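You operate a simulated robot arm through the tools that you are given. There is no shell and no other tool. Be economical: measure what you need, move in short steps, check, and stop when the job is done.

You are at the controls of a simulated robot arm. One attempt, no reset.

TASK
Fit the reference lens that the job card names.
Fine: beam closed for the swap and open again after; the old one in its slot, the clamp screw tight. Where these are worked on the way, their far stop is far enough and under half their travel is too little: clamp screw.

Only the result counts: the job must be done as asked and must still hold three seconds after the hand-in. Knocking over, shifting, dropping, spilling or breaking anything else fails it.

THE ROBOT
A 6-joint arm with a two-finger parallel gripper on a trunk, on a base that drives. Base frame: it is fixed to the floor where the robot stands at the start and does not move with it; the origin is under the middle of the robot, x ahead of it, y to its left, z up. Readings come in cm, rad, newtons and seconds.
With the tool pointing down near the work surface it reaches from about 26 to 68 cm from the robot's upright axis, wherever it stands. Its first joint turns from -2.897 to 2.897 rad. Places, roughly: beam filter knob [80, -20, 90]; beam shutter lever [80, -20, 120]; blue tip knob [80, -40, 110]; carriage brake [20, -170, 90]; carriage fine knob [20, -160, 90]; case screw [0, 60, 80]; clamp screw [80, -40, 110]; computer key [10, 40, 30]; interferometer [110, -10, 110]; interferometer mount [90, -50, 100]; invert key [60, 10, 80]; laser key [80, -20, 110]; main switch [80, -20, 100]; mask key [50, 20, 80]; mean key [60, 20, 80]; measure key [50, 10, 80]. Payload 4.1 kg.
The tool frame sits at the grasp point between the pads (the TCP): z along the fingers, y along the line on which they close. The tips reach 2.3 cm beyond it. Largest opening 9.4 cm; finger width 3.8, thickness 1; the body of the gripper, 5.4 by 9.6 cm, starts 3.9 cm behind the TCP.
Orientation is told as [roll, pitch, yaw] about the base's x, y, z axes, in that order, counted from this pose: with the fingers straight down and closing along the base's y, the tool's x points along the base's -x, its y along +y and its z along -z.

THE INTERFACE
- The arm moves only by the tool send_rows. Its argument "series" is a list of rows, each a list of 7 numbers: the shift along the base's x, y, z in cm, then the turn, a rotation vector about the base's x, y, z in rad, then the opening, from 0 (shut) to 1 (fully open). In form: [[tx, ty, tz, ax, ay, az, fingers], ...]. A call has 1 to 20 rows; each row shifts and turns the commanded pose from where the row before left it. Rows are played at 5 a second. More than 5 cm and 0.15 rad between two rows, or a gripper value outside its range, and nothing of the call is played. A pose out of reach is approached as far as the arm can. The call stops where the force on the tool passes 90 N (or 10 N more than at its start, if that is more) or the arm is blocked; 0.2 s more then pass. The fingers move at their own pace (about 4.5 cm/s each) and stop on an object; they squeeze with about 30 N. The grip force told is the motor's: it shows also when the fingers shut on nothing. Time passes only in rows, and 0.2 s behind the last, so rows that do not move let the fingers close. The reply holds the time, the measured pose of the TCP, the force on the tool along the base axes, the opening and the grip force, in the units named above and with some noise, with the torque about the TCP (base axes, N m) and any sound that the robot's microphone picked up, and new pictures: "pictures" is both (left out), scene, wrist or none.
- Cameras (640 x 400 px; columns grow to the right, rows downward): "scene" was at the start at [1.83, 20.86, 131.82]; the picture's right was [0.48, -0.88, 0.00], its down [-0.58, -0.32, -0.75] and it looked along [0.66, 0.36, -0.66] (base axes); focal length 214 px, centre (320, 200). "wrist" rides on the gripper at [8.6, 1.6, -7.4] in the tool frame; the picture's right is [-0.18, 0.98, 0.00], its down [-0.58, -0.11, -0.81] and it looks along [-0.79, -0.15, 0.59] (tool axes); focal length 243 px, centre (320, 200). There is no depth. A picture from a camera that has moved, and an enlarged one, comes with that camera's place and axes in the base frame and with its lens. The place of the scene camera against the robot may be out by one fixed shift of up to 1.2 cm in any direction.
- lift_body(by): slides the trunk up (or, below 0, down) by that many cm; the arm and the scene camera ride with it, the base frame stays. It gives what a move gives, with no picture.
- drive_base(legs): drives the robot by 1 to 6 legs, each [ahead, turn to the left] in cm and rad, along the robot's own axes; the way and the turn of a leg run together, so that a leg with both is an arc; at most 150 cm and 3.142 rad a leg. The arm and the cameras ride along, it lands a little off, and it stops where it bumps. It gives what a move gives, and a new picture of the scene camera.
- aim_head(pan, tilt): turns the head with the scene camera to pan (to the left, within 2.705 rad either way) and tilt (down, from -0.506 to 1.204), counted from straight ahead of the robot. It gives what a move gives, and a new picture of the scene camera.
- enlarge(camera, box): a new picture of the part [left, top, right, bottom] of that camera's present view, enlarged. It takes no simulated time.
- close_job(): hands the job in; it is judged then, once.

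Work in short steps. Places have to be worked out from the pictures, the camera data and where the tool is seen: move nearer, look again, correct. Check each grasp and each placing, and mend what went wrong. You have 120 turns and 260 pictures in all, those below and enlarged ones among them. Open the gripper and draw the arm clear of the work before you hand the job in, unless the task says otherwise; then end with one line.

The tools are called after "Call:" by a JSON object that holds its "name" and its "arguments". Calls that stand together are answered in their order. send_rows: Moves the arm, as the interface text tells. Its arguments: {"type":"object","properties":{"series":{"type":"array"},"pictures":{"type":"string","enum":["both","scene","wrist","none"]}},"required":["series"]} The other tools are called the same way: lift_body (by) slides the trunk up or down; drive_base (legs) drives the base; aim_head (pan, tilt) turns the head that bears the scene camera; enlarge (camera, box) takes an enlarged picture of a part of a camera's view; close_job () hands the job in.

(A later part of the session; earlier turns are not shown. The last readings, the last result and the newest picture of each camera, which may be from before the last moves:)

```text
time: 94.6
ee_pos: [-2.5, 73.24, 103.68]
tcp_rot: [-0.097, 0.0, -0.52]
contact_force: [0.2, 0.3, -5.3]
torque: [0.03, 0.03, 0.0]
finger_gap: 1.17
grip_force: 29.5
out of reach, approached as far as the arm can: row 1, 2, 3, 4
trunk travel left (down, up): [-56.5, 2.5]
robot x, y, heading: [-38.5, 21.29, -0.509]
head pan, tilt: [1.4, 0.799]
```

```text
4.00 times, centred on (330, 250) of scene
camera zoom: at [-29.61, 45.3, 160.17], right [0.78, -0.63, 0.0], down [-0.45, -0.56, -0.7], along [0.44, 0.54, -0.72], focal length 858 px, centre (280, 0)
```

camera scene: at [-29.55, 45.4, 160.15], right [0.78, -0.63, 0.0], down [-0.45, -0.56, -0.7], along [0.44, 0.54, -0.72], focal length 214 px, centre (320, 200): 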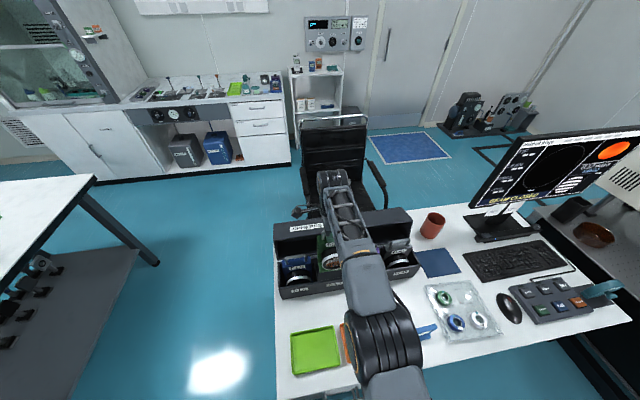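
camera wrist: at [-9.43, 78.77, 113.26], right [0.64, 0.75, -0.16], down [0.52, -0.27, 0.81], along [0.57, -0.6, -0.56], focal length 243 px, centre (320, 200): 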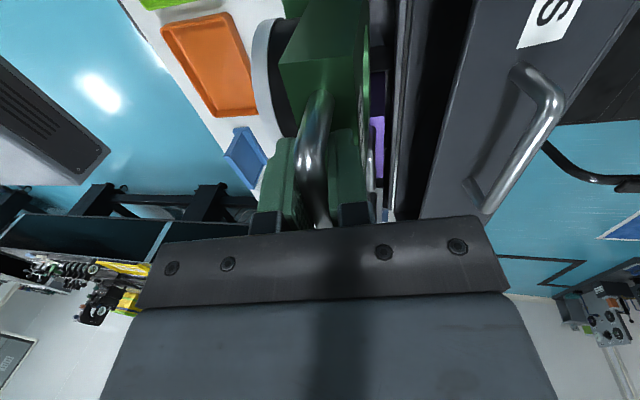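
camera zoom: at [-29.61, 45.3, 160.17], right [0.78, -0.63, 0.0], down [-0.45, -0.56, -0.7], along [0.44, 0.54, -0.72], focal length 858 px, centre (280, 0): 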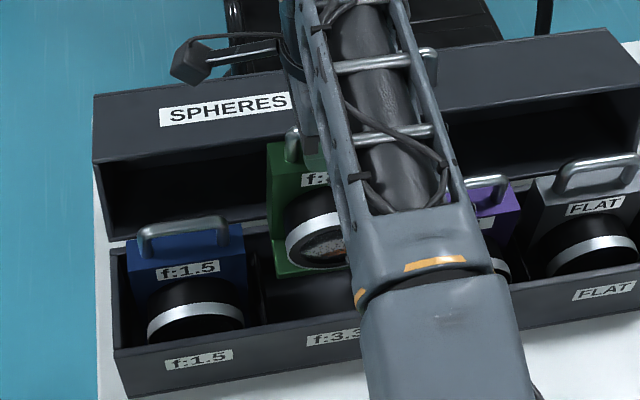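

TCP is at l≈62.3, a bit too far; I shift 0.9 back and lower in small steps.

Call:
{"name": "send_rows", "arguments": {"series": [[-0.45, -0.78, 0, 0, 0, 0, 0], [0, 0, -1, 0, 0, 0, 0], [0, 0, -0.8, 0, 0, 0, 0], [0, 0, -0.6, 0, 0, 0, 0], [0, 0, -0.5, 0, 0, 0, 0], [0, 0, 0, 0, 0, 0, 0]], "pictures": "none"}}

Call:
{"name": "enlarge", "arguments": {"camera": "wrist", "box": [180, 0, 480, 220]}}

Call:
{"name": "enlarge", "arguments": {"camera": "scene", "box": [270, 200, 390, 300]}}

```text
time: 96.0
ee_pos: [-2.43, 73.32, 101.24]
tcp_rot: [-0.092, -0.004, -0.519]
contact_force: [-1.3, -0.7, 12.6]
torque: [-0.26, -0.8, -0.09]
finger_gap: 1.18
grip_force: 30.1
out of reach, approached as far as the arm can: row 1
trunk travel left (down, up): [-56.5, 2.5]
robot x, y, heading: [-38.12, 21.0, -0.514]
head pan, tilt: [1.4, 0.799]
```

```text
1.82 times, centred on (330, 110) of wrist
camera zoom: at [-8.68, 79.53, 108.35], right [0.65, 0.76, -0.09], down [0.49, -0.32, 0.81], along [0.59, -0.57, -0.57], focal length 441 px, centre (302, 364)
```

zoom: 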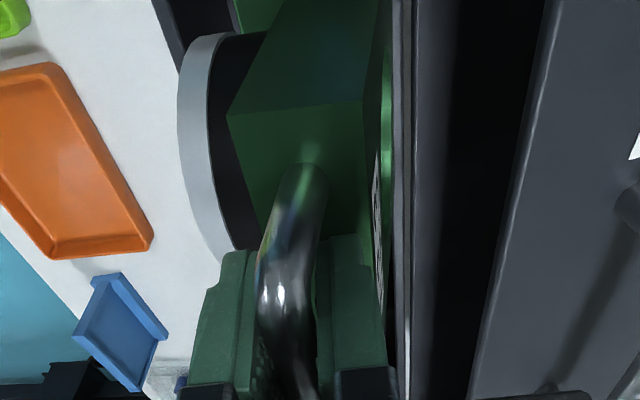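

```text
4.00 times, centred on (330, 250) of scene
camera zoom: at [-29.76, 45.14, 160.23], right [0.78, -0.63, 0.0], down [-0.45, -0.56, -0.7], along [0.44, 0.54, -0.72], focal length 858 px, centre (280, 0)
```

zoom: 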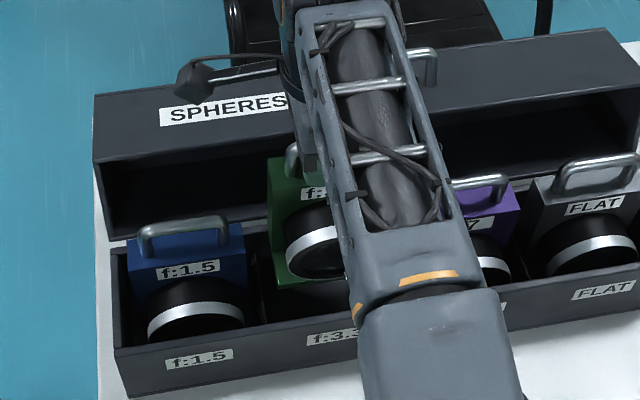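

The commanded pose was beyond reach, so my shift was lost. I raise 1.5 and shift further back, then read the actual place.

Call:
{"name": "send_rows", "arguments": {"series": [[0, 0, 1.5, 0, 0, 0, 0], [-0.5, -0.87, 0, 0, 0, 0, 0], [0, 0, 0, 0, 0, 0, 0]], "pictures": "none"}}

```text
time: 96.8
ee_pos: [-2.4, 73.16, 102.57]
tcp_rot: [-0.099, 0.0, -0.519]
contact_force: [0.0, -0.5, -5.3]
torque: [0.07, 0.05, -0.02]
finger_gap: 1.18
grip_force: 30.0
out of reach, approached as far as the arm can: row 2
trunk travel left (down, up): [-56.5, 2.5]
robot x, y, heading: [-38.26, 21.23, -0.512]
head pan, tilt: [1.4, 0.799]
```

Call:
{"name": "send_rows", "arguments": {"series": [[-0.4, -0.7, 0, 0, 0, 0, 0], [0, 0, 0, 0, 0, 0, 0]], "pictures": "none"}}

```text
time: 97.4
ee_pos: [-2.31, 73.12, 102.58]
tcp_rot: [-0.099, 0.0, -0.522]
contact_force: [-0.8, 0.3, -5.5]
torque: [0.06, 0.02, 0.02]
finger_gap: 1.19
grip_force: 29.9
out of reach, approached as far as the arm can: row 1
trunk travel left (down, up): [-56.5, 2.5]
robot x, y, heading: [-38.42, 20.99, -0.514]
head pan, tilt: [1.4, 0.799]
```

Call:
{"name": "send_rows", "arguments": {"series": [[-0.5, -0.87, 0, 0, 0, 0, 0], [0, 0, 0, 0, 0, 0, 0]], "pictures": "none"}}

```text
time: 98.0
ee_pos: [-2.38, 73.2, 102.52]
tcp_rot: [-0.1, 0.001, -0.52]
contact_force: [-0.9, 0.7, -5.2]
torque: [0.04, 0.04, 0.03]
finger_gap: 1.19
grip_force: 29.9
out of reach, approached as far as the arm can: row 1
trunk travel left (down, up): [-56.5, 2.5]
robot x, y, heading: [-38.36, 21.37, -0.509]
head pan, tilt: [1.4, 0.799]
```

Call:
{"name": "send_rows", "arguments": {"series": [[-1, -1.74, 1, 0, 0, 0, 0], [-1, -1.74, 1, 0, 0, 0, 0], [0, 0, 0, 0, 0, 0, 0]], "pictures": "none"}}

```text
time: 98.8
ee_pos: [-2.44, 73.03, 103.77]
tcp_rot: [-0.1, 0.0, -0.521]
contact_force: [-0.2, 0.2, -4.9]
torque: [0.03, 0.03, 0.01]
finger_gap: 1.15
grip_force: 30.0
out of reach, approached as far as the arm can: row 1, 2
trunk travel left (down, up): [-56.5, 2.5]
robot x, y, heading: [-38.17, 20.82, -0.514]
head pan, tilt: [1.4, 0.799]
```

The arm will not move inward at this tilt. I level the tool and rise, to regain freedom.

Call:
{"name": "send_rows", "arguments": {"series": [[0, 0, 2, 0.045, -0.025, 0, 0], [0, 0, 2, 0.045, -0.025, 0, 0], [0, 0, 0, 0, 0, 0, 0]], "pictures": "none"}}

```text
time: 99.6
ee_pos: [-1.87, 74.22, 107.97]
tcp_rot: [0.002, 0.001, -0.52]
contact_force: [0.3, 0.0, -5.5]
torque: [-0.03, 0.07, -0.02]
finger_gap: 1.16
grip_force: 30.3
out of reach, approached as far as the arm can: row 1, 2
trunk travel left (down, up): [-56.5, 2.5]
robot x, y, heading: [-38.36, 21.18, -0.513]
head pan, tilt: [1.4, 0.799]
```

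Call:
{"name": "send_rows", "arguments": {"series": [[-2.3, -4, 0, 0, 0, 0, 0], [0, 0, 0, 0, 0, 0, 0]], "pictures": "none"}}

```text
time: 100.2
ee_pos: [-1.94, 73.99, 108.03]
tcp_rot: [0.004, 0.003, -0.52]
contact_force: [0.3, -1.1, -5.5]
torque: [-0.02, 0.07, -0.04]
finger_gap: 1.16
grip_force: 30.2
out of reach, approached as far as the arm can: row 1
trunk travel left (down, up): [-56.5, 2.5]
robot x, y, heading: [-38.37, 21.09, -0.509]
head pan, tilt: [1.4, 0.799]
```

Probably the arm is at full stretch (a singular posture). I try rising and moving inward together.

Call:
{"name": "send_rows", "arguments": {"series": [[-0.5, -0.8, 3, 0, 0, 0, 0], [-1, -1.7, 3, 0, 0, 0, 0], [-1, -1.7, 2, 0, 0, 0, 0], [0, 0, 0, 0, 0, 0, 0]], "pictures": "scene"}}

```text
time: 101.2
ee_pos: [-3.15, 72.28, 116.29]
tcp_rot: [0.004, 0.002, -0.518]
contact_force: [0.4, 0.3, -4.5]
torque: [0.05, 0.06, -0.01]
finger_gap: 1.18
grip_force: 30.2
out of reach, approached as far as the arm can: row 2, 3
trunk travel left (down, up): [-56.5, 2.5]
robot x, y, heading: [-38.19, 21.12, -0.51]
head pan, tilt: [1.4, 0.799]
camera scene: at [-29.64, 45.27, 160.18], right [0.78, -0.63, 0.0], down [-0.45, -0.56, -0.7], along [0.44, 0.54, -0.72], focal length 214 px, centre (320, 200)
```

scene: 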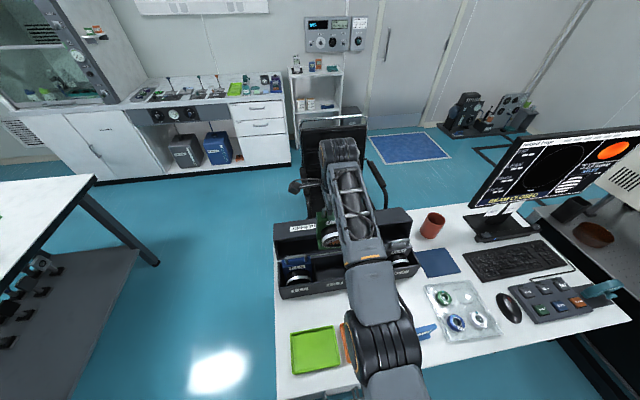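

Call:
{"name": "send_rows", "arguments": {"series": [[-1, -1.7, -1, 0, 0, 0, 0], [-1, -1.7, 0, 0, 0, 0, 0], [0, 0, 0, 0, 0, 0, 0]], "pictures": "none"}}

```text
time: 102.0
ee_pos: [-3.02, 72.24, 116.18]
tcp_rot: [0.006, 0.001, -0.52]
contact_force: [-0.1, 0.0, -5.2]
torque: [0.02, 0.04, 0.01]
finger_gap: 1.19
grip_force: 29.5
out of reach, approached as far as the arm can: row 1, 2
trunk travel left (down, up): [-56.5, 2.5]
robot x, y, heading: [-38.5, 21.32, -0.512]
head pan, tilt: [1.4, 0.799]
```

Still stuck; perhaps a wrist joint is at its limit. I probe with a small yaw change and inward motion.

Call:
{"name": "send_rows", "arguments": {"series": [[0, 0, 0, 0, 0, 0.1, 0], [-1, -1.7, 0, 0, 0, 0, 0], [0, 0, 0, 0, 0, 0, 0]], "pictures": "none"}}

```text
time: 102.8
ee_pos: [-3.21, 72.16, 116.88]
tcp_rot: [0.007, 0.003, -0.419]
contact_force: [-0.1, -0.5, -5.5]
torque: [-0.03, 0.07, -0.02]
finger_gap: 1.19
grip_force: 29.6
out of reach, approached as far as the arm can: row 2
trunk travel left (down, up): [-56.5, 2.5]
robot x, y, heading: [-37.91, 20.97, -0.507]
head pan, tilt: [1.4, 0.799]
```

Call:
{"name": "send_rows", "arguments": {"series": [[0, 0, -2, 0, 0, 0, 0], [0, 0, -2, 0, 0, 0, 0], [0, 0, 0, 0, 0, 0, 0]], "pictures": "none"}}

```text
time: 103.6
ee_pos: [-2.67, 73.03, 113.04]
tcp_rot: [0.003, 0.003, -0.419]
contact_force: [-0.2, 0.1, -6.2]
torque: [-0.03, 0.08, 0.02]
finger_gap: 1.17
grip_force: 30.4
out of reach, approached as far as the arm can: row 1, 2
trunk travel left (down, up): [-56.5, 2.5]
robot x, y, heading: [-37.88, 20.67, -0.512]
head pan, tilt: [1.4, 0.799]
```

It seems locked at full stretch. I move the trunk slightly (which re-syncs the commanded pose) and try a plain inward step.

Call:
{"name": "lift_body", "arguments": {"by": 2}}

Call:
{"name": "send_rows", "arguments": {"series": [[-1, -1.7, 0, 0, 0, 0, 0], [-1, -1.7, 0, 0, 0, 0, 0], [0, 0, 0, 0, 0, 0, 0]], "pictures": "none"}}

```text
time: 104.3
ee_pos: [-2.69, 73.17, 115.1]
tcp_rot: [0.002, 0.001, -0.417]
contact_force: [-0.3, -0.6, -5.5]
torque: [-0.04, 0.05, 0.02]
finger_gap: 1.17
grip_force: 29.9
trunk travel left (down, up): [-58.5, 0.5]
robot x, y, heading: [-38.31, 20.94, -0.516]
head pan, tilt: [1.4, 0.799]
```

```text
time: 105.1
ee_pos: [-2.68, 73.14, 115.18]
tcp_rot: [0.003, 0.001, -0.417]
contact_force: [-0.5, -0.4, -5.6]
torque: [-0.03, 0.07, 0.0]
finger_gap: 1.18
grip_force: 30.2
out of reach, approached as far as the arm can: row 1, 2
trunk travel left (down, up): [-58.5, 0.5]
robot x, y, heading: [-38.35, 21.05, -0.507]
head pan, tilt: [1.4, 0.799]
```

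Call:
{"name": "send_rows", "arguments": {"series": [[0, 0, 4, 0, 0, 0, 0], [-2, -3.5, 2, 0, 0, 0, 0], [-2, -3.5, 2, 0, 0, 0, 0], [0, 0, 0, 0, 0, 0, 0]], "pictures": "scene"}}

Call:
{"name": "aim_head", "arguments": {"pan": 1.2, "tilt": 1.15}}

```text
time: 106.1
ee_pos: [-3.39, 71.79, 119.52]
tcp_rot: [0.0, 0.002, -0.418]
contact_force: [0.2, -0.3, -5.8]
torque: [0.0, 0.04, 0.03]
finger_gap: 1.18
grip_force: 30.3
out of reach, approached as far as the arm can: row 1, 2, 3
trunk travel left (down, up): [-58.5, 0.5]
robot x, y, heading: [-38.43, 21.23, -0.51]
head pan, tilt: [1.4, 0.799]
camera scene: at [-29.62, 45.29, 162.17], right [0.78, -0.63, 0.0], down [-0.45, -0.56, -0.7], along [0.44, 0.54, -0.72], focal length 214 px, centre (320, 200)
```

scene: 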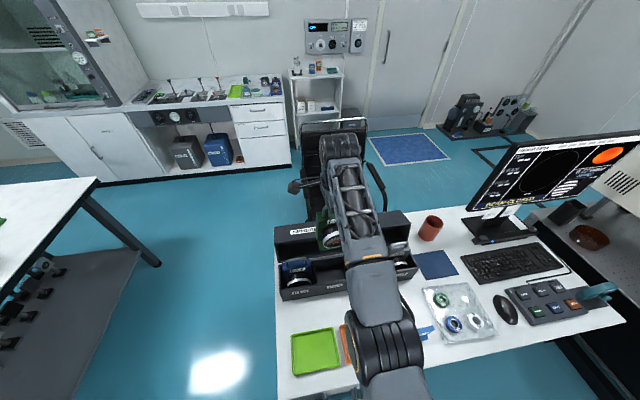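

```text
time: 106.9
ee_pos: [-3.38, 71.88, 119.55]
tcp_rot: [0.0, 0.0, -0.419]
contact_force: [-1.0, -0.9, -4.7]
torque: [0.01, 0.04, -0.02]
finger_gap: 1.19
grip_force: 29.8
trunk travel left (down, up): [-58.5, 0.5]
robot x, y, heading: [-38.19, 21.25, -0.51]
head pan, tilt: [1.201, 1.15]
camera scene: at [-30.1, 42.83, 159.69], right [0.64, -0.77, 0.0], down [-0.7, -0.58, -0.41], along [0.32, 0.26, -0.91], focal length 214 px, centre (320, 200)
```

scene: 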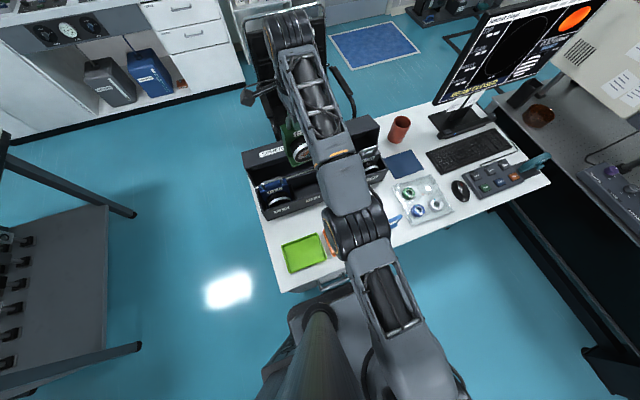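

The arm indeed looks fully stretched in plan. I try several full-size inward rows so the solver can bend the elbow; the way inward at this height is clear.

Call:
{"name": "send_rows", "arguments": {"series": [[-2.4, -4.2, 0, 0, 0, 0, 0], [-2.4, -4.2, 0, 0, 0, 0, 0], [-2.4, -4.2, 0, 0, 0, 0, 0], [0, 0, 0, 0, 0, 0, 0]], "pictures": "none"}}

```text
time: 107.9
ee_pos: [-3.33, 71.94, 119.45]
tcp_rot: [0.0, 0.003, -0.419]
contact_force: [-0.6, -0.5, -5.1]
torque: [0.03, 0.05, 0.02]
finger_gap: 1.16
grip_force: 29.7
out of reach, approached as far as the arm can: row 1, 2, 3
trunk travel left (down, up): [-58.5, 0.5]
robot x, y, heading: [-38.03, 21.15, -0.509]
head pan, tilt: [1.201, 1.15]
```

The solver can't bend a perfectly straight elbow. I slide along the reach sphere with gradually more inward components so that the elbow starts to bend.

Call:
{"name": "send_rows", "arguments": {"series": [[-0.16, -0.28, 1, 0, 0, 0, 0], [-0.18, -0.31, 1, 0, 0, 0, 0], [-0.21, -0.36, 1, 0, 0, 0, 0], [-0.24, -0.42, 1, 0, 0, 0, 0], [-0.3, -0.5, 1, 0, 0, 0, 0], [-0.35, -0.6, 1, 0, 0, 0, 0], [-0.45, -0.8, 1, 0, 0, 0, 0], [-0.6, -1.05, 0.5, 0, 0, 0, 0], [0, 0, 0, 0, 0, 0, 0]], "pictures": "none"}}

```text
time: 109.9
ee_pos: [-4.85, 68.94, 127.82]
tcp_rot: [0.004, 0.002, -0.419]
contact_force: [0.7, -1.0, -4.7]
torque: [-0.02, 0.09, 0.0]
finger_gap: 1.18
grip_force: 29.7
out of reach, approached as far as the arm can: row 6, 7, 8
trunk travel left (down, up): [-58.5, 0.5]
robot x, y, heading: [-38.08, 20.98, -0.515]
head pan, tilt: [1.201, 1.15]
```

Perhaps the elbow slipped just past straight onto its limit. I push outward to full stretch and then inward again.

Call:
{"name": "send_rows", "arguments": {"series": [[1, 1.74, 0, 0, 0, 0, 0], [1, 1.74, 0, 0, 0, 0, 0], [-1.5, -2.6, 0, 0, 0, 0, 0], [-1.5, -2.6, 0, 0, 0, 0, 0], [-1.5, -2.6, 0, 0, 0, 0, 0], [0, 0, 0, 0, 0, 0, 0]], "pictures": "none"}}

```text
time: 111.3
ee_pos: [-5.25, 69.03, 128.06]
tcp_rot: [0.003, 0.0, -0.418]
contact_force: [-0.7, 0.4, -4.9]
torque: [0.02, 0.03, 0.0]
finger_gap: 1.19
grip_force: 30.2
out of reach, approached as far as the arm can: row 1, 2, 3, 4, 5
trunk travel left (down, up): [-58.5, 0.5]
robot x, y, heading: [-38.31, 21.43, -0.512]
head pan, tilt: [1.201, 1.15]
```

Call:
{"name": "send_rows", "arguments": {"series": [[3, -3.5, 0, 0, 0, 0, 0], [2.5, -4, 0, 0, 0, 0, 0], [1.5, -4.5, 0, 0, 0, 0, 0], [0, 0, 0, 0, 0, 0, 0]], "pictures": "none"}}

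```text
time: 112.3
ee_pos: [1.81, 57.14, 127.91]
tcp_rot: [0.004, 0.002, -0.419]
contact_force: [0.3, 0.3, -6.0]
torque: [0.02, 0.03, 0.0]
finger_gap: 1.2
grip_force: 30.4
trunk travel left (down, up): [-58.5, 0.5]
robot x, y, heading: [-37.79, 20.92, -0.512]
head pan, tilt: [1.201, 1.15]
```

Free again. To avoid the stretch limit I bring the base ~2.5 cm nearer the desk with a small S-manoeuvre (arm high and clear).

Call:
{"name": "drive_base", "arguments": {"legs": [[0, 0.15], [17, 0], [0, -0.16], [-14, 0]]}}

```text
time: 116.1
ee_pos: [7.77, 56.65, 127.71]
tcp_rot: [-0.002, 0.001, -0.425]
contact_force: [1.0, -0.4, -5.4]
torque: [-0.04, -0.03, -0.05]
finger_gap: 1.16
grip_force: 30.3
trunk travel left (down, up): [-58.5, 0.5]
robot x, y, heading: [-33.01, 20.38, -0.651]
head pan, tilt: [1.201, 1.15]
stopped in leg 4: the robot was blocked; the commanded pose is now the measured one
camera scene: at [-21.81, 40.76, 159.66], right [0.52, -0.86, 0.0], down [-0.78, -0.47, -0.41], along [0.35, 0.21, -0.91], focal length 214 px, centre (320, 200)
```

scene: 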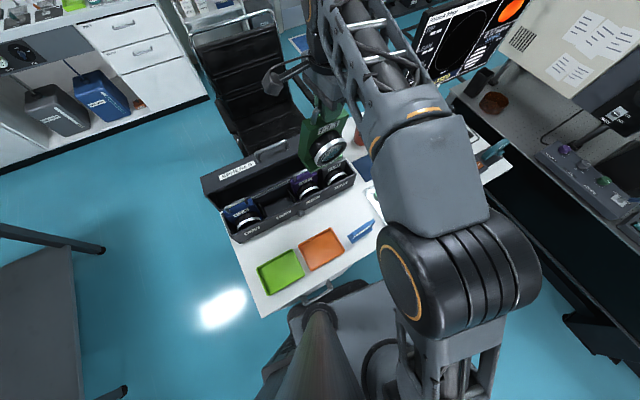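

The base bumped something behind-left (drawer handle) and turned slightly. I turn it back left in place, which swings that corner away from the desk, and re-check the case.

Call:
{"name": "drive_base", "arguments": {"legs": [[2, 0], [0, 0.13]]}}

Call:
{"name": "enlarge", "arguments": {"camera": "scene", "box": [180, 100, 400, 320]}}

```text
time: 117.5
ee_pos: [4.22, 60.49, 127.87]
tcp_rot: [0.002, 0.001, -0.297]
contact_force: [-1.2, 0.4, -5.3]
torque: [0.0, -0.06, 0.02]
finger_gap: 1.12
grip_force: 29.6
trunk travel left (down, up): [-58.5, 0.5]
robot x, y, heading: [-31.36, 18.76, -0.526]
head pan, tilt: [1.201, 1.15]
camera scene: at [-23.04, 40.66, 159.68], right [0.62, -0.78, 0.0], down [-0.71, -0.57, -0.41], along [0.32, 0.25, -0.91], focal length 214 px, centre (320, 200)
```

scene: 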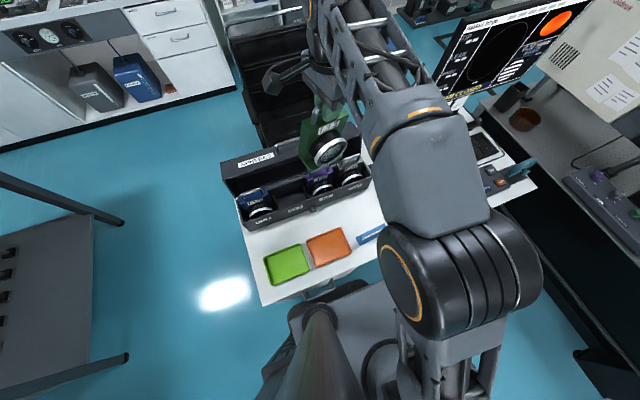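

```text
1.82 times, centred on (290, 210) of scene
camera zoom: at [-23.04, 40.66, 159.68], right [0.62, -0.78, 0.0], down [-0.71, -0.57, -0.41], along [0.32, 0.25, -0.91], focal length 390 px, centre (374, 182)
```

zoom: 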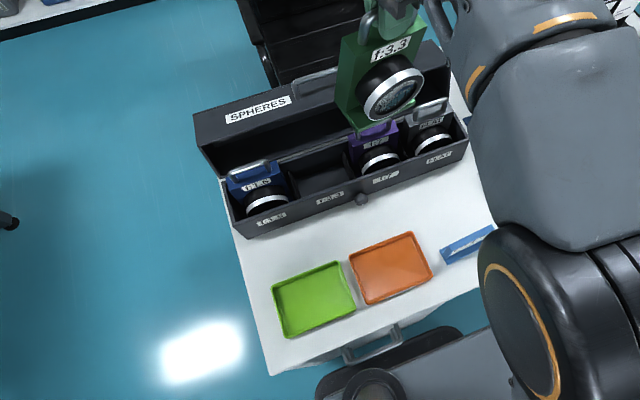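

Case looks unmoved. Base now at l≈0.7 (1.5 cm nearer). I restore the yaw, move over in front of the f:3.3 slot while descending, and check lens tilt and the case with the wrist camera.

Call:
{"name": "send_rows", "arguments": {"series": [[-3.4, 2, -2.9, 0, 0, -0.075, 0], [-3.4, 2, -2.9, 0, 0, -0.075, 0], [-3.6, 2, -2.5, 0, 0, -0.075, 0], [-0.3, -0.5, -3, 0, 0, 0, 0], [-0.3, -0.5, -3, 0, 0, 0, 0], [0, 0, 0, 0, 0, 0, 0]], "pictures": "none"}}

Call:
{"name": "enlarge", "arguments": {"camera": "wrist", "box": [180, 0, 480, 220]}}

```text
time: 118.9
ee_pos: [-6.72, 65.45, 113.64]
tcp_rot: [0.001, 0.002, -0.521]
contact_force: [0.0, 0.3, -5.0]
torque: [0.0, -0.04, -0.02]
finger_gap: 1.14
grip_force: 30.0
trunk travel left (down, up): [-58.5, 0.5]
robot x, y, heading: [-31.36, 18.72, -0.529]
head pan, tilt: [1.201, 1.15]
```

```text
1.82 times, centred on (330, 110) of wrist
camera zoom: at [-13.36, 71.03, 120.99], right [0.65, 0.76, 0.0], down [0.45, -0.39, 0.81], along [0.61, -0.52, -0.59], focal length 441 px, centre (302, 364)
```

zoom: 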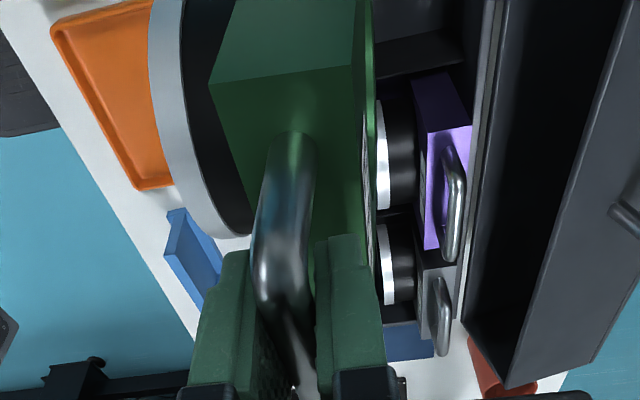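

Case confirmed unmoved (f:7 bail l≈62.85). The lens hangs ≈0.155 rad; I tilt the tool 0.11 and move to l≈61.7 above the slot.

Call:
{"name": "send_rows", "arguments": {"series": [[0, 0, 0, -0.095, 0.055, 0, 0], [1.36, 2.37, -2.9, 0, 0, 0, 0], [1.36, 2.37, -2.9, 0, 0, 0, 0], [1.36, 2.37, -2.6, 0, 0, 0, 0], [0, 0, 0, 0, 0, 0, 0]], "pictures": "none"}}

Call:
{"name": "enlarge", "arguments": {"camera": "wrist", "box": [180, 0, 480, 220]}}

```text
time: 120.1
ee_pos: [-2.57, 72.41, 105.13]
tcp_rot: [-0.11, 0.0, -0.522]
contact_force: [-0.1, -0.2, -5.1]
torque: [-0.04, -0.08, 0.0]
finger_gap: 1.16
grip_force: 29.8
trunk travel left (down, up): [-58.5, 0.5]
robot x, y, heading: [-31.48, 19.08, -0.526]
head pan, tilt: [1.201, 1.15]
```

```text
1.82 times, centred on (330, 110) of wrist
camera zoom: at [-8.8, 78.74, 112.3], right [0.65, 0.76, -0.11], down [0.5, -0.31, 0.81], along [0.58, -0.58, -0.57], focal length 441 px, centre (302, 364)
```

zoom: 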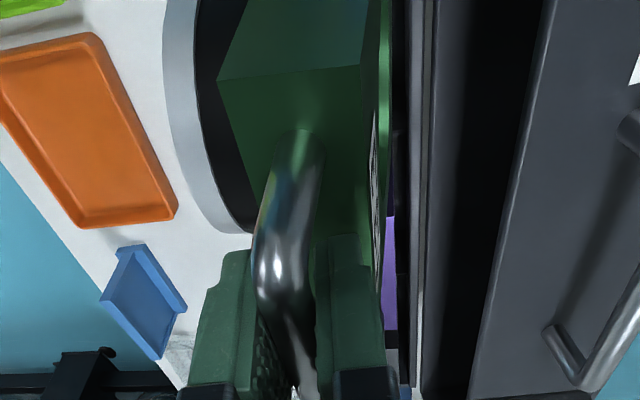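

Now there is a visible gap between the lens back and the rear rim. Lower in small steps.

Call:
{"name": "send_rows", "arguments": {"series": [[-0.15, 0.1, -1.5, 0, 0, 0, 0], [0, 0, -1, 0, 0, 0, 0], [0, 0, -1, 0, 0, 0, 0], [0, 0, -1, 0, 0, 0, 0], [0, 0, -1, 0, 0, 0, 0], [0, 0, 0, 0, 0, 0, 0]], "pictures": "none"}}

Call:
{"name": "enlarge", "arguments": {"camera": "wrist", "box": [180, 0, 480, 220]}}

```text
time: 121.5
ee_pos: [-2.88, 72.61, 99.86]
tcp_rot: [-0.108, 0.003, -0.523]
contact_force: [0.3, -0.2, -6.0]
torque: [0.0, -0.05, -0.03]
finger_gap: 1.16
grip_force: 29.9
trunk travel left (down, up): [-58.5, 0.5]
robot x, y, heading: [-31.46, 19.18, -0.526]
head pan, tilt: [1.201, 1.15]
```

```text
1.82 times, centred on (330, 110) of wrist
camera zoom: at [-9.02, 78.88, 106.83], right [0.65, 0.76, -0.11], down [0.5, -0.31, 0.81], along [0.58, -0.58, -0.57], focal length 441 px, centre (302, 364)
```

zoom: 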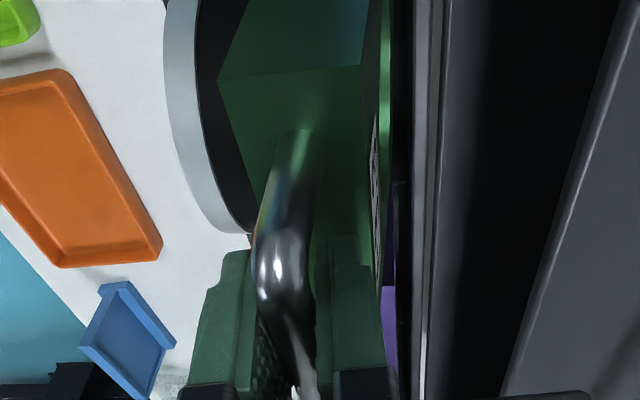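

Past the earlier contact height with no force: it is entering the slot. Continue down.

Call:
{"name": "send_rows", "arguments": {"series": [[0, 0, -1, 0, 0, 0, 0], [0, 0, -1, 0, 0, 0, 0], [0, 0, -1, 0, 0, 0, 0], [0, 0, -0.7, 0, 0, 0, 0], [0, 0, 0, 0, 0, 0, 0]], "pictures": "none"}}

Call:
{"name": "enlarge", "arguments": {"camera": "scene", "box": [210, 130, 390, 250]}}

```text
time: 122.7
ee_pos: [-2.26, 72.73, 97.24]
tcp_rot: [-0.083, 0.005, -0.525]
contact_force: [27.1, 6.9, 59.2]
torque: [0.45, 0.72, -0.33]
finger_gap: 1.18
grip_force: 30.0
trunk travel left (down, up): [-58.5, 0.5]
robot x, y, heading: [-31.77, 19.21, -0.534]
head pan, tilt: [1.201, 1.15]
```

```text
3.33 times, centred on (300, 190) of scene
camera zoom: at [-22.83, 40.1, 159.8], right [0.62, -0.78, 0.0], down [-0.72, -0.57, -0.41], along [0.32, 0.26, -0.91], focal length 715 px, centre (387, 233)
```

zoom: 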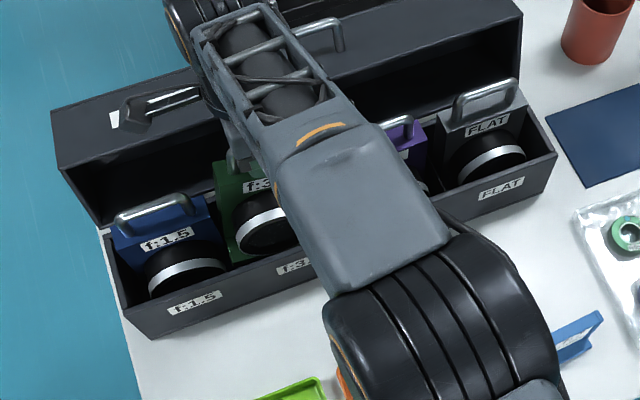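

59 N with sideways push towards +f/+l: it touches the left divider/front side. I ease up, shift +f 0.7 and +l 0.4, then lower again.

Call:
{"name": "send_rows", "arguments": {"series": [[0, 0, 1.2, 0, 0, 0, 0], [0.8, 0, 0, 0, 0, 0, 0], [0, 0, -0.7, 0, 0, 0, 0], [0, 0, -0.7, 0, 0, 0, 0], [0, 0, -0.5, 0, 0, 0, 0], [0, 0, 0, 0, 0, 0, 0]], "pictures": "none"}}

```text
time: 124.1
ee_pos: [-1.63, 72.29, 96.78]
tcp_rot: [-0.081, 0.004, -0.524]
contact_force: [21.7, -21.1, 74.0]
torque: [0.69, 0.86, 0.04]
finger_gap: 1.19
grip_force: 30.3
trunk travel left (down, up): [-58.5, 0.5]
robot x, y, heading: [-31.55, 19.04, -0.534]
head pan, tilt: [1.201, 1.15]
```

Still blocked on the left side with ~75 N. I relieve the force and look closely at lens attitude from both cameras.

Call:
{"name": "send_rows", "arguments": {"series": [[0, 0, 1, 0, 0, 0, 0], [0, 0, 0.8, 0, 0, 0, 0], [0, 0, 0, 0, 0, 0, 0]], "pictures": "wrist"}}

Call:
{"name": "aim_head", "arguments": {"pan": 1.75, "tilt": 1.0}}

Call:
{"name": "enlarge", "arguments": {"camera": "scene", "box": [260, 60, 460, 200]}}

```text
time: 124.9
ee_pos: [-2.23, 72.45, 97.17]
tcp_rot: [-0.107, 0.005, -0.521]
contact_force: [6.6, -4.6, 17.2]
torque: [0.37, 0.02, -0.01]
finger_gap: 1.19
grip_force: 29.6
trunk travel left (down, up): [-58.5, 0.5]
robot x, y, heading: [-31.22, 18.88, -0.528]
head pan, tilt: [1.201, 1.15]
camera wrist: at [-8.43, 78.72, 104.32], right [0.64, 0.76, -0.11], down [0.5, -0.31, 0.81], along [0.58, -0.58, -0.58], focal length 243 px, centre (320, 200)
```

wrist: 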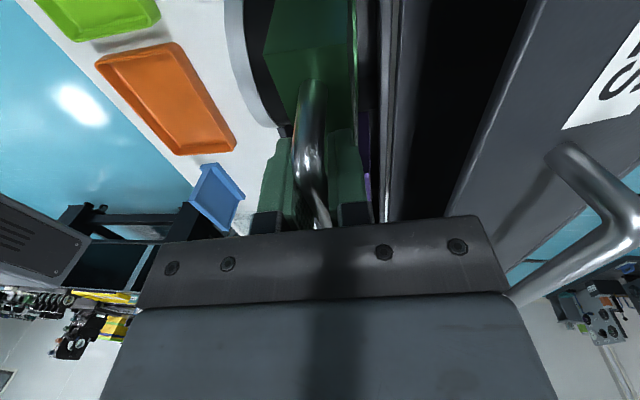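

```text
time: 125.8
ee_pos: [-2.0, 72.41, 97.18]
tcp_rot: [-0.109, 0.003, -0.52]
contact_force: [-1.1, -0.3, 6.0]
torque: [0.43, 0.59, 0.04]
finger_gap: 1.19
grip_force: 29.7
trunk travel left (down, up): [-58.5, 0.5]
robot x, y, heading: [-31.26, 19.19, -0.526]
head pan, tilt: [1.751, 1.0]
camera scene: at [-25.33, 43.36, 160.66], right [0.94, -0.34, 0.0], down [-0.29, -0.79, -0.54], along [0.18, 0.51, -0.84], focal length 214 px, centre (320, 200)
```

scene: 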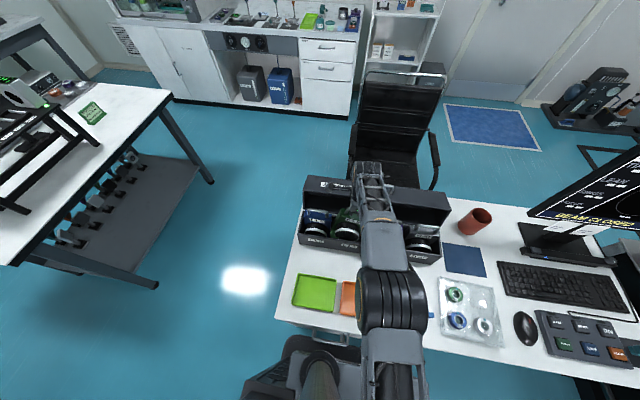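

```text
2.86 times, centred on (360, 130) of scene
camera zoom: at [-25.33, 43.36, 160.66], right [0.94, -0.34, 0.0], down [-0.29, -0.79, -0.54], along [0.18, 0.51, -0.84], focal length 613 px, centre (206, 400)
```

zoom: 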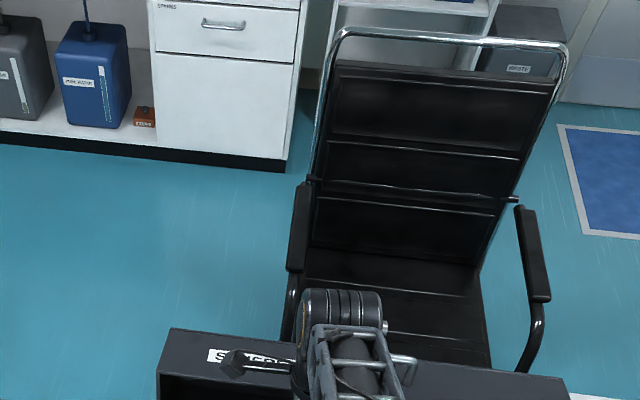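

Call:
{"name": "enlarge", "arguments": {"camera": "scene", "box": [295, 165, 385, 255]}}

Call:
{"name": "enlarge", "arguments": {"camera": "wrist", "box": [220, 0, 400, 130]}}

```text
4.44 times, centred on (340, 210) of scene
camera zoom: at [-25.33, 43.36, 160.66], right [0.94, -0.34, 0.0], down [-0.29, -0.79, -0.54], along [0.18, 0.51, -0.84], focal length 953 px, centre (231, 156)
```

zoom: 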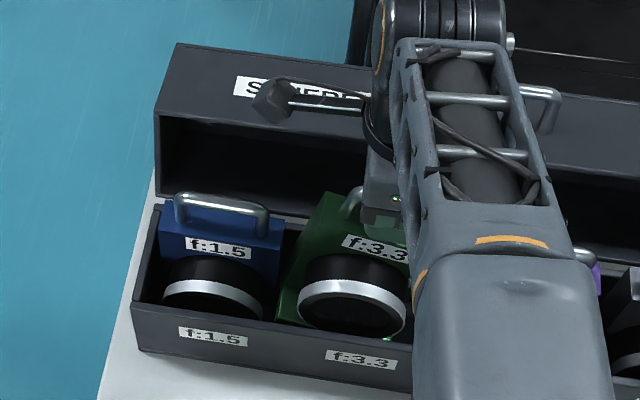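

```text
3.08 times, centred on (310, 65) of wrist
camera zoom: at [-8.25, 78.77, 104.29], right [0.65, 0.76, -0.11], down [0.5, -0.31, 0.81], along [0.58, -0.58, -0.57], focal length 746 px, centre (351, 615)
```

zoom: 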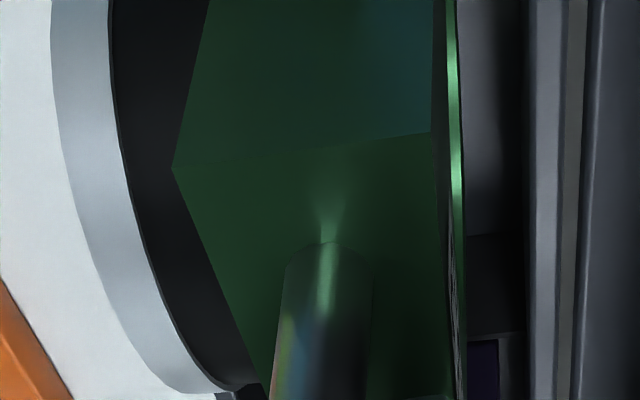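

The lens is also pitched ≈0.17 rad (bottom towards the f:1.5 side), so its corner hits the divider. I raise 3 cm and rotate the tool about the transverse axis to correct it.

Call:
{"name": "send_rows", "arguments": {"series": [[0, 0, 1.5, 0, 0, 0, 0], [0, 0, 2, 0, 0, 0, 0], [0, 0, 0.5, -0.04, -0.07, 0, 0], [0, 0, 0, -0.04, -0.07, 0, 0], [0, 0, 0, 0, 0, 0, 0]], "pictures": "none"}}

Call:
{"name": "enlarge", "arguments": {"camera": "scene", "box": [295, 165, 385, 255]}}

Call:
{"name": "enlarge", "arguments": {"camera": "wrist", "box": [180, 0, 480, 220]}}

```text
time: 127.0
ee_pos: [-1.89, 72.49, 101.02]
tcp_rot: [-0.109, -0.159, -0.522]
contact_force: [-0.7, -0.1, -6.0]
torque: [0.06, 0.01, 0.02]
finger_gap: 1.18
grip_force: 30.3
trunk travel left (down, up): [-58.5, 0.5]
robot x, y, heading: [-31.68, 19.02, -0.524]
head pan, tilt: [1.751, 1.0]
```

```text
4.44 times, centred on (340, 210) of scene
camera zoom: at [-25.26, 43.46, 160.66], right [0.94, -0.34, 0.0], down [-0.29, -0.79, -0.54], along [0.18, 0.51, -0.84], focal length 953 px, centre (231, 156)
```

zoom: 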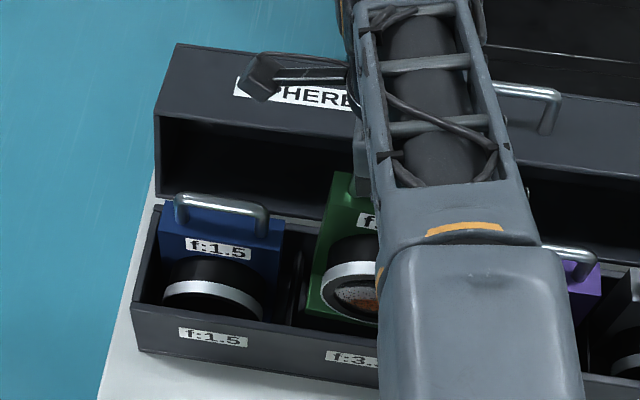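

```text
1.82 times, centred on (330, 110) of wrist
camera zoom: at [-9.07, 79.39, 106.73], right [0.66, 0.75, -0.08], down [0.37, -0.24, 0.9], along [0.65, -0.62, -0.44], focal length 441 px, centre (302, 364)
```

zoom: 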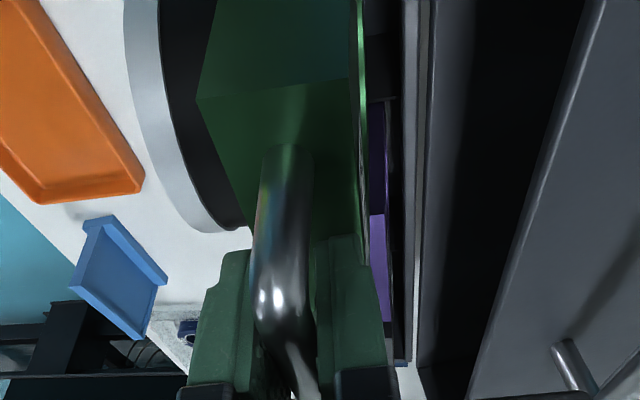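

Lens is now upright both ways. I shift +f 0.4 and lower carefully.

Call:
{"name": "send_rows", "arguments": {"series": [[0.35, -0.2, -1, 0, 0, 0, 0], [0, 0, -1, 0, 0, 0, 0], [0, 0, -1, 0, 0, 0, 0], [0, 0, -1, 0, 0, 0, 0], [0, 0, -1, 0, 0, 0, 0], [0, 0, 0, 0, 0, 0, 0]], "pictures": "none"}}

Call:
{"name": "enlarge", "arguments": {"camera": "scene", "box": [295, 165, 385, 255]}}

```text
time: 128.4
ee_pos: [-1.58, 72.48, 95.98]
tcp_rot: [-0.109, -0.158, -0.521]
contact_force: [0.6, 0.1, -4.9]
torque: [0.04, -0.01, 0.0]
finger_gap: 1.19
grip_force: 30.2
trunk travel left (down, up): [-58.5, 0.5]
robot x, y, heading: [-31.13, 18.99, -0.533]
head pan, tilt: [1.751, 1.0]
```

```text
4.44 times, centred on (340, 210) of scene
camera zoom: at [-25.26, 43.47, 160.66], right [0.94, -0.34, 0.0], down [-0.29, -0.79, -0.54], along [0.18, 0.51, -0.84], focal length 953 px, centre (231, 156)
```

zoom: 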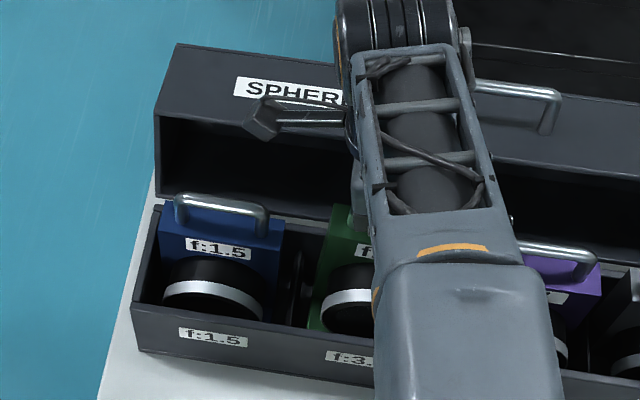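

No contact at z 96. Continue down gently to the floor of the slot.

Call:
{"name": "send_rows", "arguments": {"series": [[0, 0, -0.8, 0, 0, 0, 0], [0, 0, -0.8, 0, 0, 0, 0], [0, 0, -0.7, 0, 0, 0, 0], [0, 0, -0.6, 0, 0, 0, 0], [0, 0, 0, 0, 0, 0, 0]], "pictures": "none"}}

Call:
{"name": "enlarge", "arguments": {"camera": "scene", "box": [295, 165, 385, 255]}}

Call:
{"name": "enlarge", "arguments": {"camera": "wrist", "box": [180, 0, 480, 220]}}

```text
time: 129.7
ee_pos: [-1.64, 72.26, 93.23]
tcp_rot: [-0.108, -0.158, -0.523]
contact_force: [-0.1, 0.4, -6.3]
torque: [0.08, -0.05, 0.01]
finger_gap: 1.16
grip_force: 29.6
trunk travel left (down, up): [-58.5, 0.5]
robot x, y, heading: [-31.2, 19.03, -0.527]
head pan, tilt: [1.751, 1.0]
```

```text
4.44 times, centred on (340, 210) of scene
camera zoom: at [-25.26, 43.47, 160.66], right [0.94, -0.34, 0.0], down [-0.29, -0.79, -0.54], along [0.18, 0.51, -0.84], focal length 953 px, centre (231, 156)
```

zoom: 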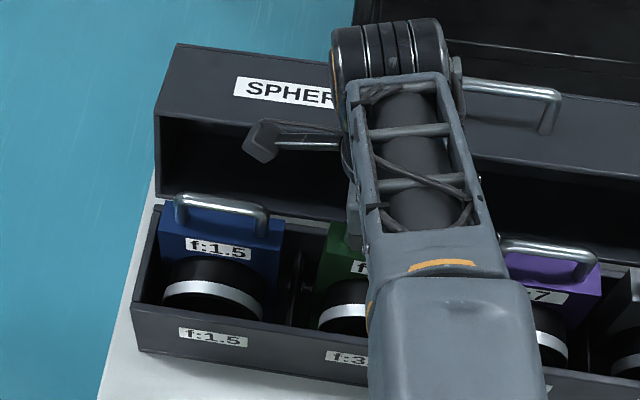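

```text
1.82 times, centred on (330, 110) of wrist
camera zoom: at [-8.71, 79.22, 98.86], right [0.66, 0.75, -0.08], down [0.38, -0.24, 0.9], along [0.65, -0.62, -0.44], focal length 441 px, centre (302, 364)
```

zoom: 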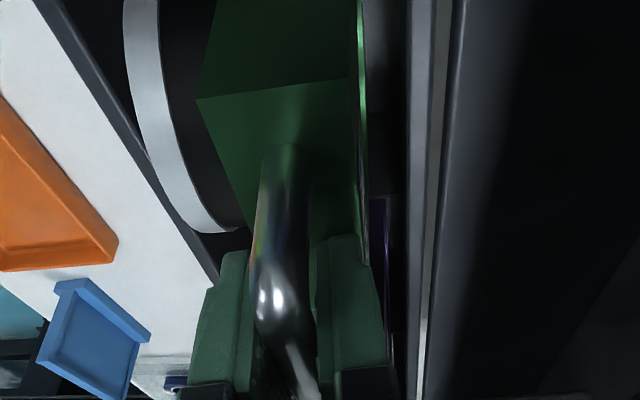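

Call:
{"name": "send_rows", "arguments": {"series": [[0, 0, -0.5, 0, 0, 0, 0], [0, 0, -0.4, 0, 0, 0, 0], [0, 0, -0.3, 0, 0, 0, 0], [0, 0, 0, 0, 0, 0, 0]], "pictures": "none"}}

```text
time: 130.7
ee_pos: [-1.88, 72.54, 92.66]
tcp_rot: [-0.096, -0.157, -0.521]
contact_force: [-9.6, 5.9, 35.3]
torque: [0.27, -0.54, 0.09]
finger_gap: 1.2
grip_force: 29.7
trunk travel left (down, up): [-58.5, 0.5]
robot x, y, heading: [-31.63, 18.93, -0.523]
head pan, tilt: [1.751, 1.0]
```

Floor reached at z≈92.9 (as expected). I ease up slightly, open, and check that the lens stands.

Call:
{"name": "send_rows", "arguments": {"series": [[0, 0, 0.5, 0, 0, 0, 0], [0, 0, 0, 0, 0, 0, 0.2], [0, 0, 0, 0, 0, 0, 0.35], [0, 0, 0, 0, 0, 0, 0.35], [0, 0, 0, 0, 0, 0, 0.35]], "pictures": "none"}}

Call:
{"name": "enlarge", "arguments": {"camera": "wrist", "box": [180, 0, 480, 220]}}

Call:
{"name": "enlarge", "arguments": {"camera": "scene", "box": [295, 165, 385, 255]}}

```text
time: 131.8
ee_pos: [-1.71, 72.32, 92.71]
tcp_rot: [-0.107, -0.162, -0.522]
contact_force: [-8.8, 3.4, 12.8]
torque: [0.47, 0.29, 0.23]
finger_gap: 3.15
grip_force: 0.2
trunk travel left (down, up): [-58.5, 0.5]
robot x, y, heading: [-31.7, 19.0, -0.528]
head pan, tilt: [1.751, 1.0]
```

```text
1.82 times, centred on (330, 110) of wrist
camera zoom: at [-8.79, 79.14, 98.24], right [0.66, 0.75, -0.07], down [0.37, -0.24, 0.9], along [0.65, -0.62, -0.44], focal length 441 px, centre (302, 364)
```

zoom: 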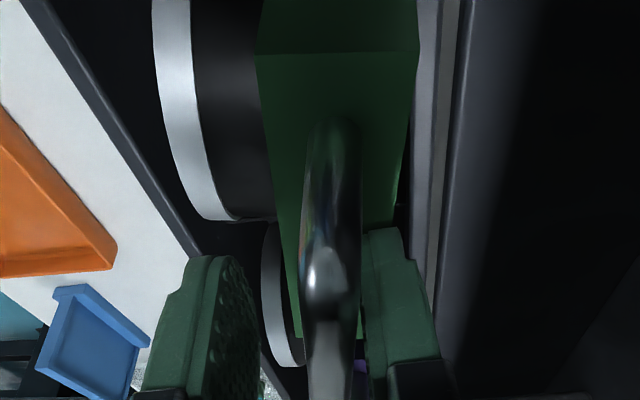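

```text
4.44 times, centred on (340, 210) of scene
camera zoom: at [-25.47, 43.33, 160.69], right [0.94, -0.34, 0.0], down [-0.29, -0.79, -0.54], along [0.19, 0.51, -0.84], focal length 953 px, centre (231, 156)
```

zoom: 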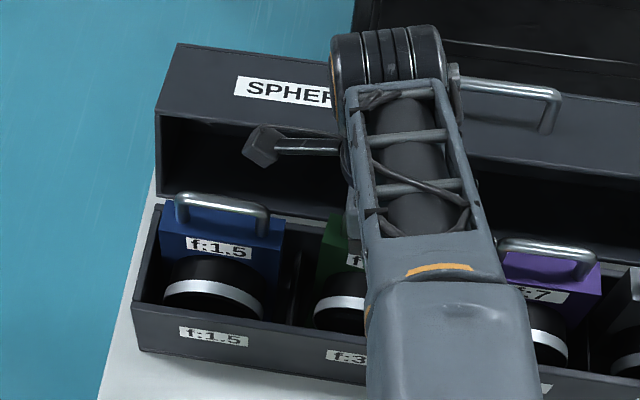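

The lens stands upright in its slot, released. I withdraw straight up, then level the tool.

Call:
{"name": "send_rows", "arguments": {"series": [[0.1, 0.2, 0.8, 0, 0, 0, 0.4], [0, 0, 1.2, 0, 0, 0, 0.4], [0, 0, 2, 0, 0, 0, 0.4], [0, 0, 3, 0, 0, 0, 0.4], [-0.5, -0.9, 2, 0.06, 0.03, 0, 0.4], [-0.5, -0.9, 1, 0.06, 0.03, 0, 0.4], [0, 0, 0, 0.055, 0.025, 0, 0.5], [0, 0, 0, 0, 0, 0, 0.5]], "pictures": "wrist"}}

Call:
{"name": "enlarge", "arguments": {"camera": "scene", "box": [295, 165, 455, 265]}}

```text
time: 133.7
ee_pos: [-2.51, 70.63, 102.6]
tcp_rot: [0.003, 0.004, -0.531]
contact_force: [0.6, 0.2, 0.2]
torque: [-0.05, -0.03, -0.03]
finger_gap: 4.73
grip_force: 0.0
trunk travel left (down, up): [-58.5, 0.5]
robot x, y, heading: [-31.47, 19.02, -0.527]
head pan, tilt: [1.751, 1.0]
camera wrist: at [-9.05, 76.4, 109.98], right [0.66, 0.75, 0.0], down [0.45, -0.39, 0.8], along [0.61, -0.53, -0.59], focal length 243 px, centre (320, 200)
```

wrist: 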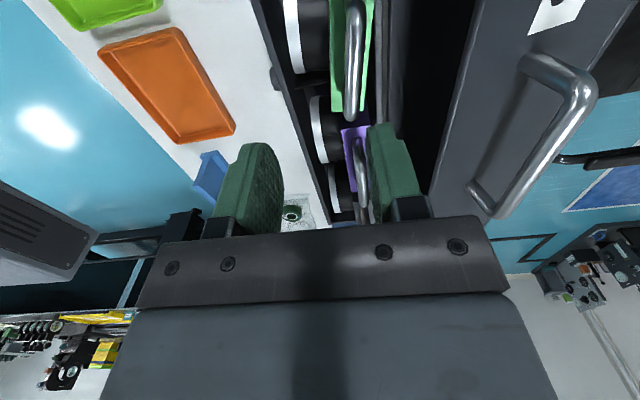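

```text
4.00 times, centred on (375, 215) of scene
camera zoom: at [-25.29, 43.42, 160.67], right [0.94, -0.34, 0.0], down [-0.29, -0.79, -0.54], along [0.18, 0.51, -0.84], focal length 858 px, centre (100, 140)
```

zoom: 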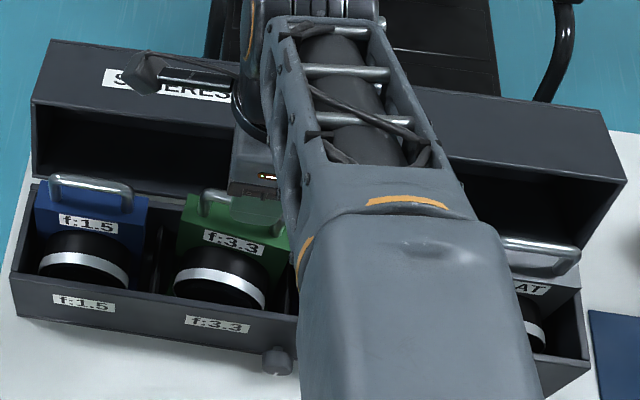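

f:3.3 sits properly in its slot. Now I go over the f:7 bail (f≈-25.3, l≈62.75) for a wrist check.

Call:
{"name": "send_rows", "arguments": {"series": [[4, -1.25, 0, 0, 0, 0.01, 0.45], [4, -1.25, 0, 0, 0, 0, 0.45], [3.8, -1.2, -0.5, 0, 0, 0, 0.45], [0, 0, 0, 0, 0, 0, 0.45]], "pictures": "wrist"}}

Call:
{"name": "enlarge", "arguments": {"camera": "wrist", "box": [220, 60, 420, 220]}}

```text
time: 134.7
ee_pos: [9.19, 67.31, 102.04]
tcp_rot: [0.001, 0.002, -0.52]
contact_force: [-0.5, 0.1, 0.3]
torque: [0.01, -0.01, 0.03]
finger_gap: 4.25
grip_force: 0.0
trunk travel left (down, up): [-58.5, 0.5]
robot x, y, heading: [-31.5, 19.1, -0.529]
head pan, tilt: [1.751, 1.0]
camera wrist: at [2.59, 72.88, 109.42], right [0.65, 0.76, 0.0], down [0.45, -0.39, 0.8], along [0.61, -0.52, -0.59], focal length 243 px, centre (320, 200)
```

wrist: 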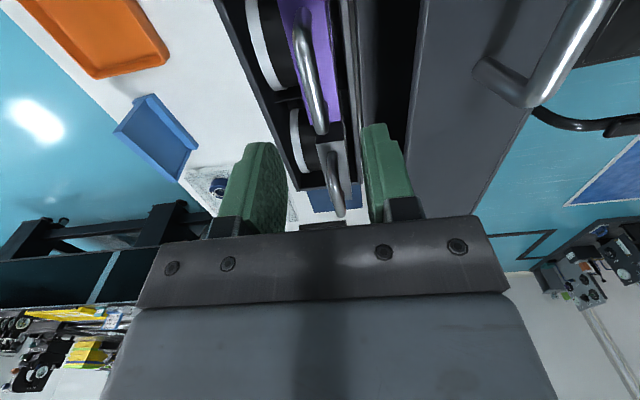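

```text
2.50 times, centred on (320, 140) of wrist
camera zoom: at [2.59, 72.88, 109.42], right [0.65, 0.76, 0.0], down [0.45, -0.39, 0.8], along [0.61, -0.52, -0.59], focal length 606 px, centre (320, 350)
```

zoom: 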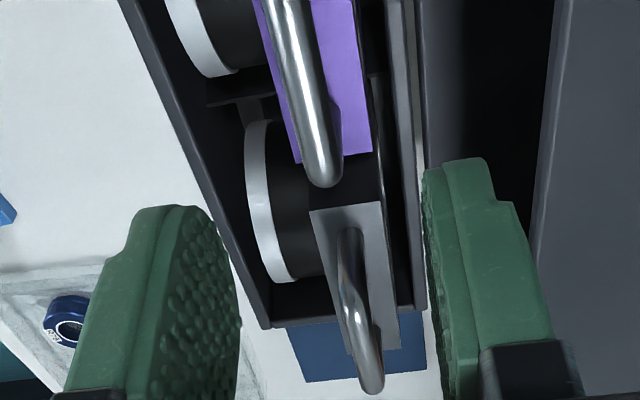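

f:7 bail: centre f≈-24.8, l≈62.2 (span 7.8, level z 92.4). I grip 0.7 cm towards its heavier side and low enough that the fingertips rest near the plate top, to stop it swinging. Align and descend.

Call:
{"name": "send_rows", "arguments": {"series": [[0.82, -1.39, 0, 0, 0, 0, 0.4], [0, 0, -2.5, 0, 0, 0, 0.4], [0, 0, -2.5, 0, 0, 0, 0.4], [0, 0, -2.5, 0, 0, 0, 0.4], [0, 0, -1.5, 0, 0, 0, 0.4], [0, 0, -0.9, 0, 0, 0, 0.4], [0, 0, 0, 0, 0, 0, 0.4]], "pictures": "wrist"}}

```text
time: 136.2
ee_pos: [9.95, 65.76, 92.2]
tcp_rot: [0.003, 0.001, -0.521]
contact_force: [-0.1, 0.5, -0.5]
torque: [0.03, 0.01, -0.02]
finger_gap: 3.76
grip_force: 0.0
trunk travel left (down, up): [-58.5, 0.5]
robot x, y, heading: [-31.3, 18.77, -0.526]
head pan, tilt: [1.751, 1.0]
camera wrist: at [3.47, 71.38, 99.55], right [0.65, 0.76, 0.0], down [0.45, -0.39, 0.8], along [0.61, -0.52, -0.59], focal length 243 px, centre (320, 200)
```

wrist: 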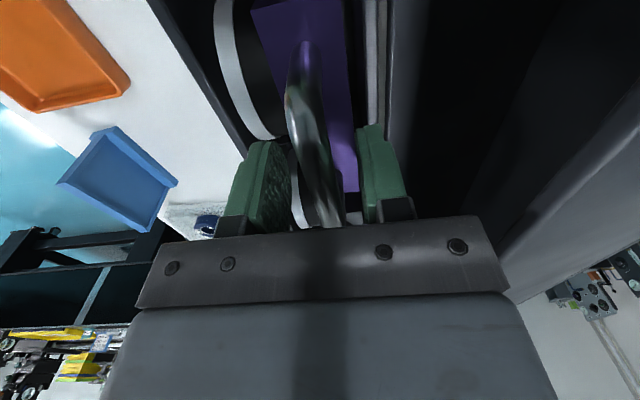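

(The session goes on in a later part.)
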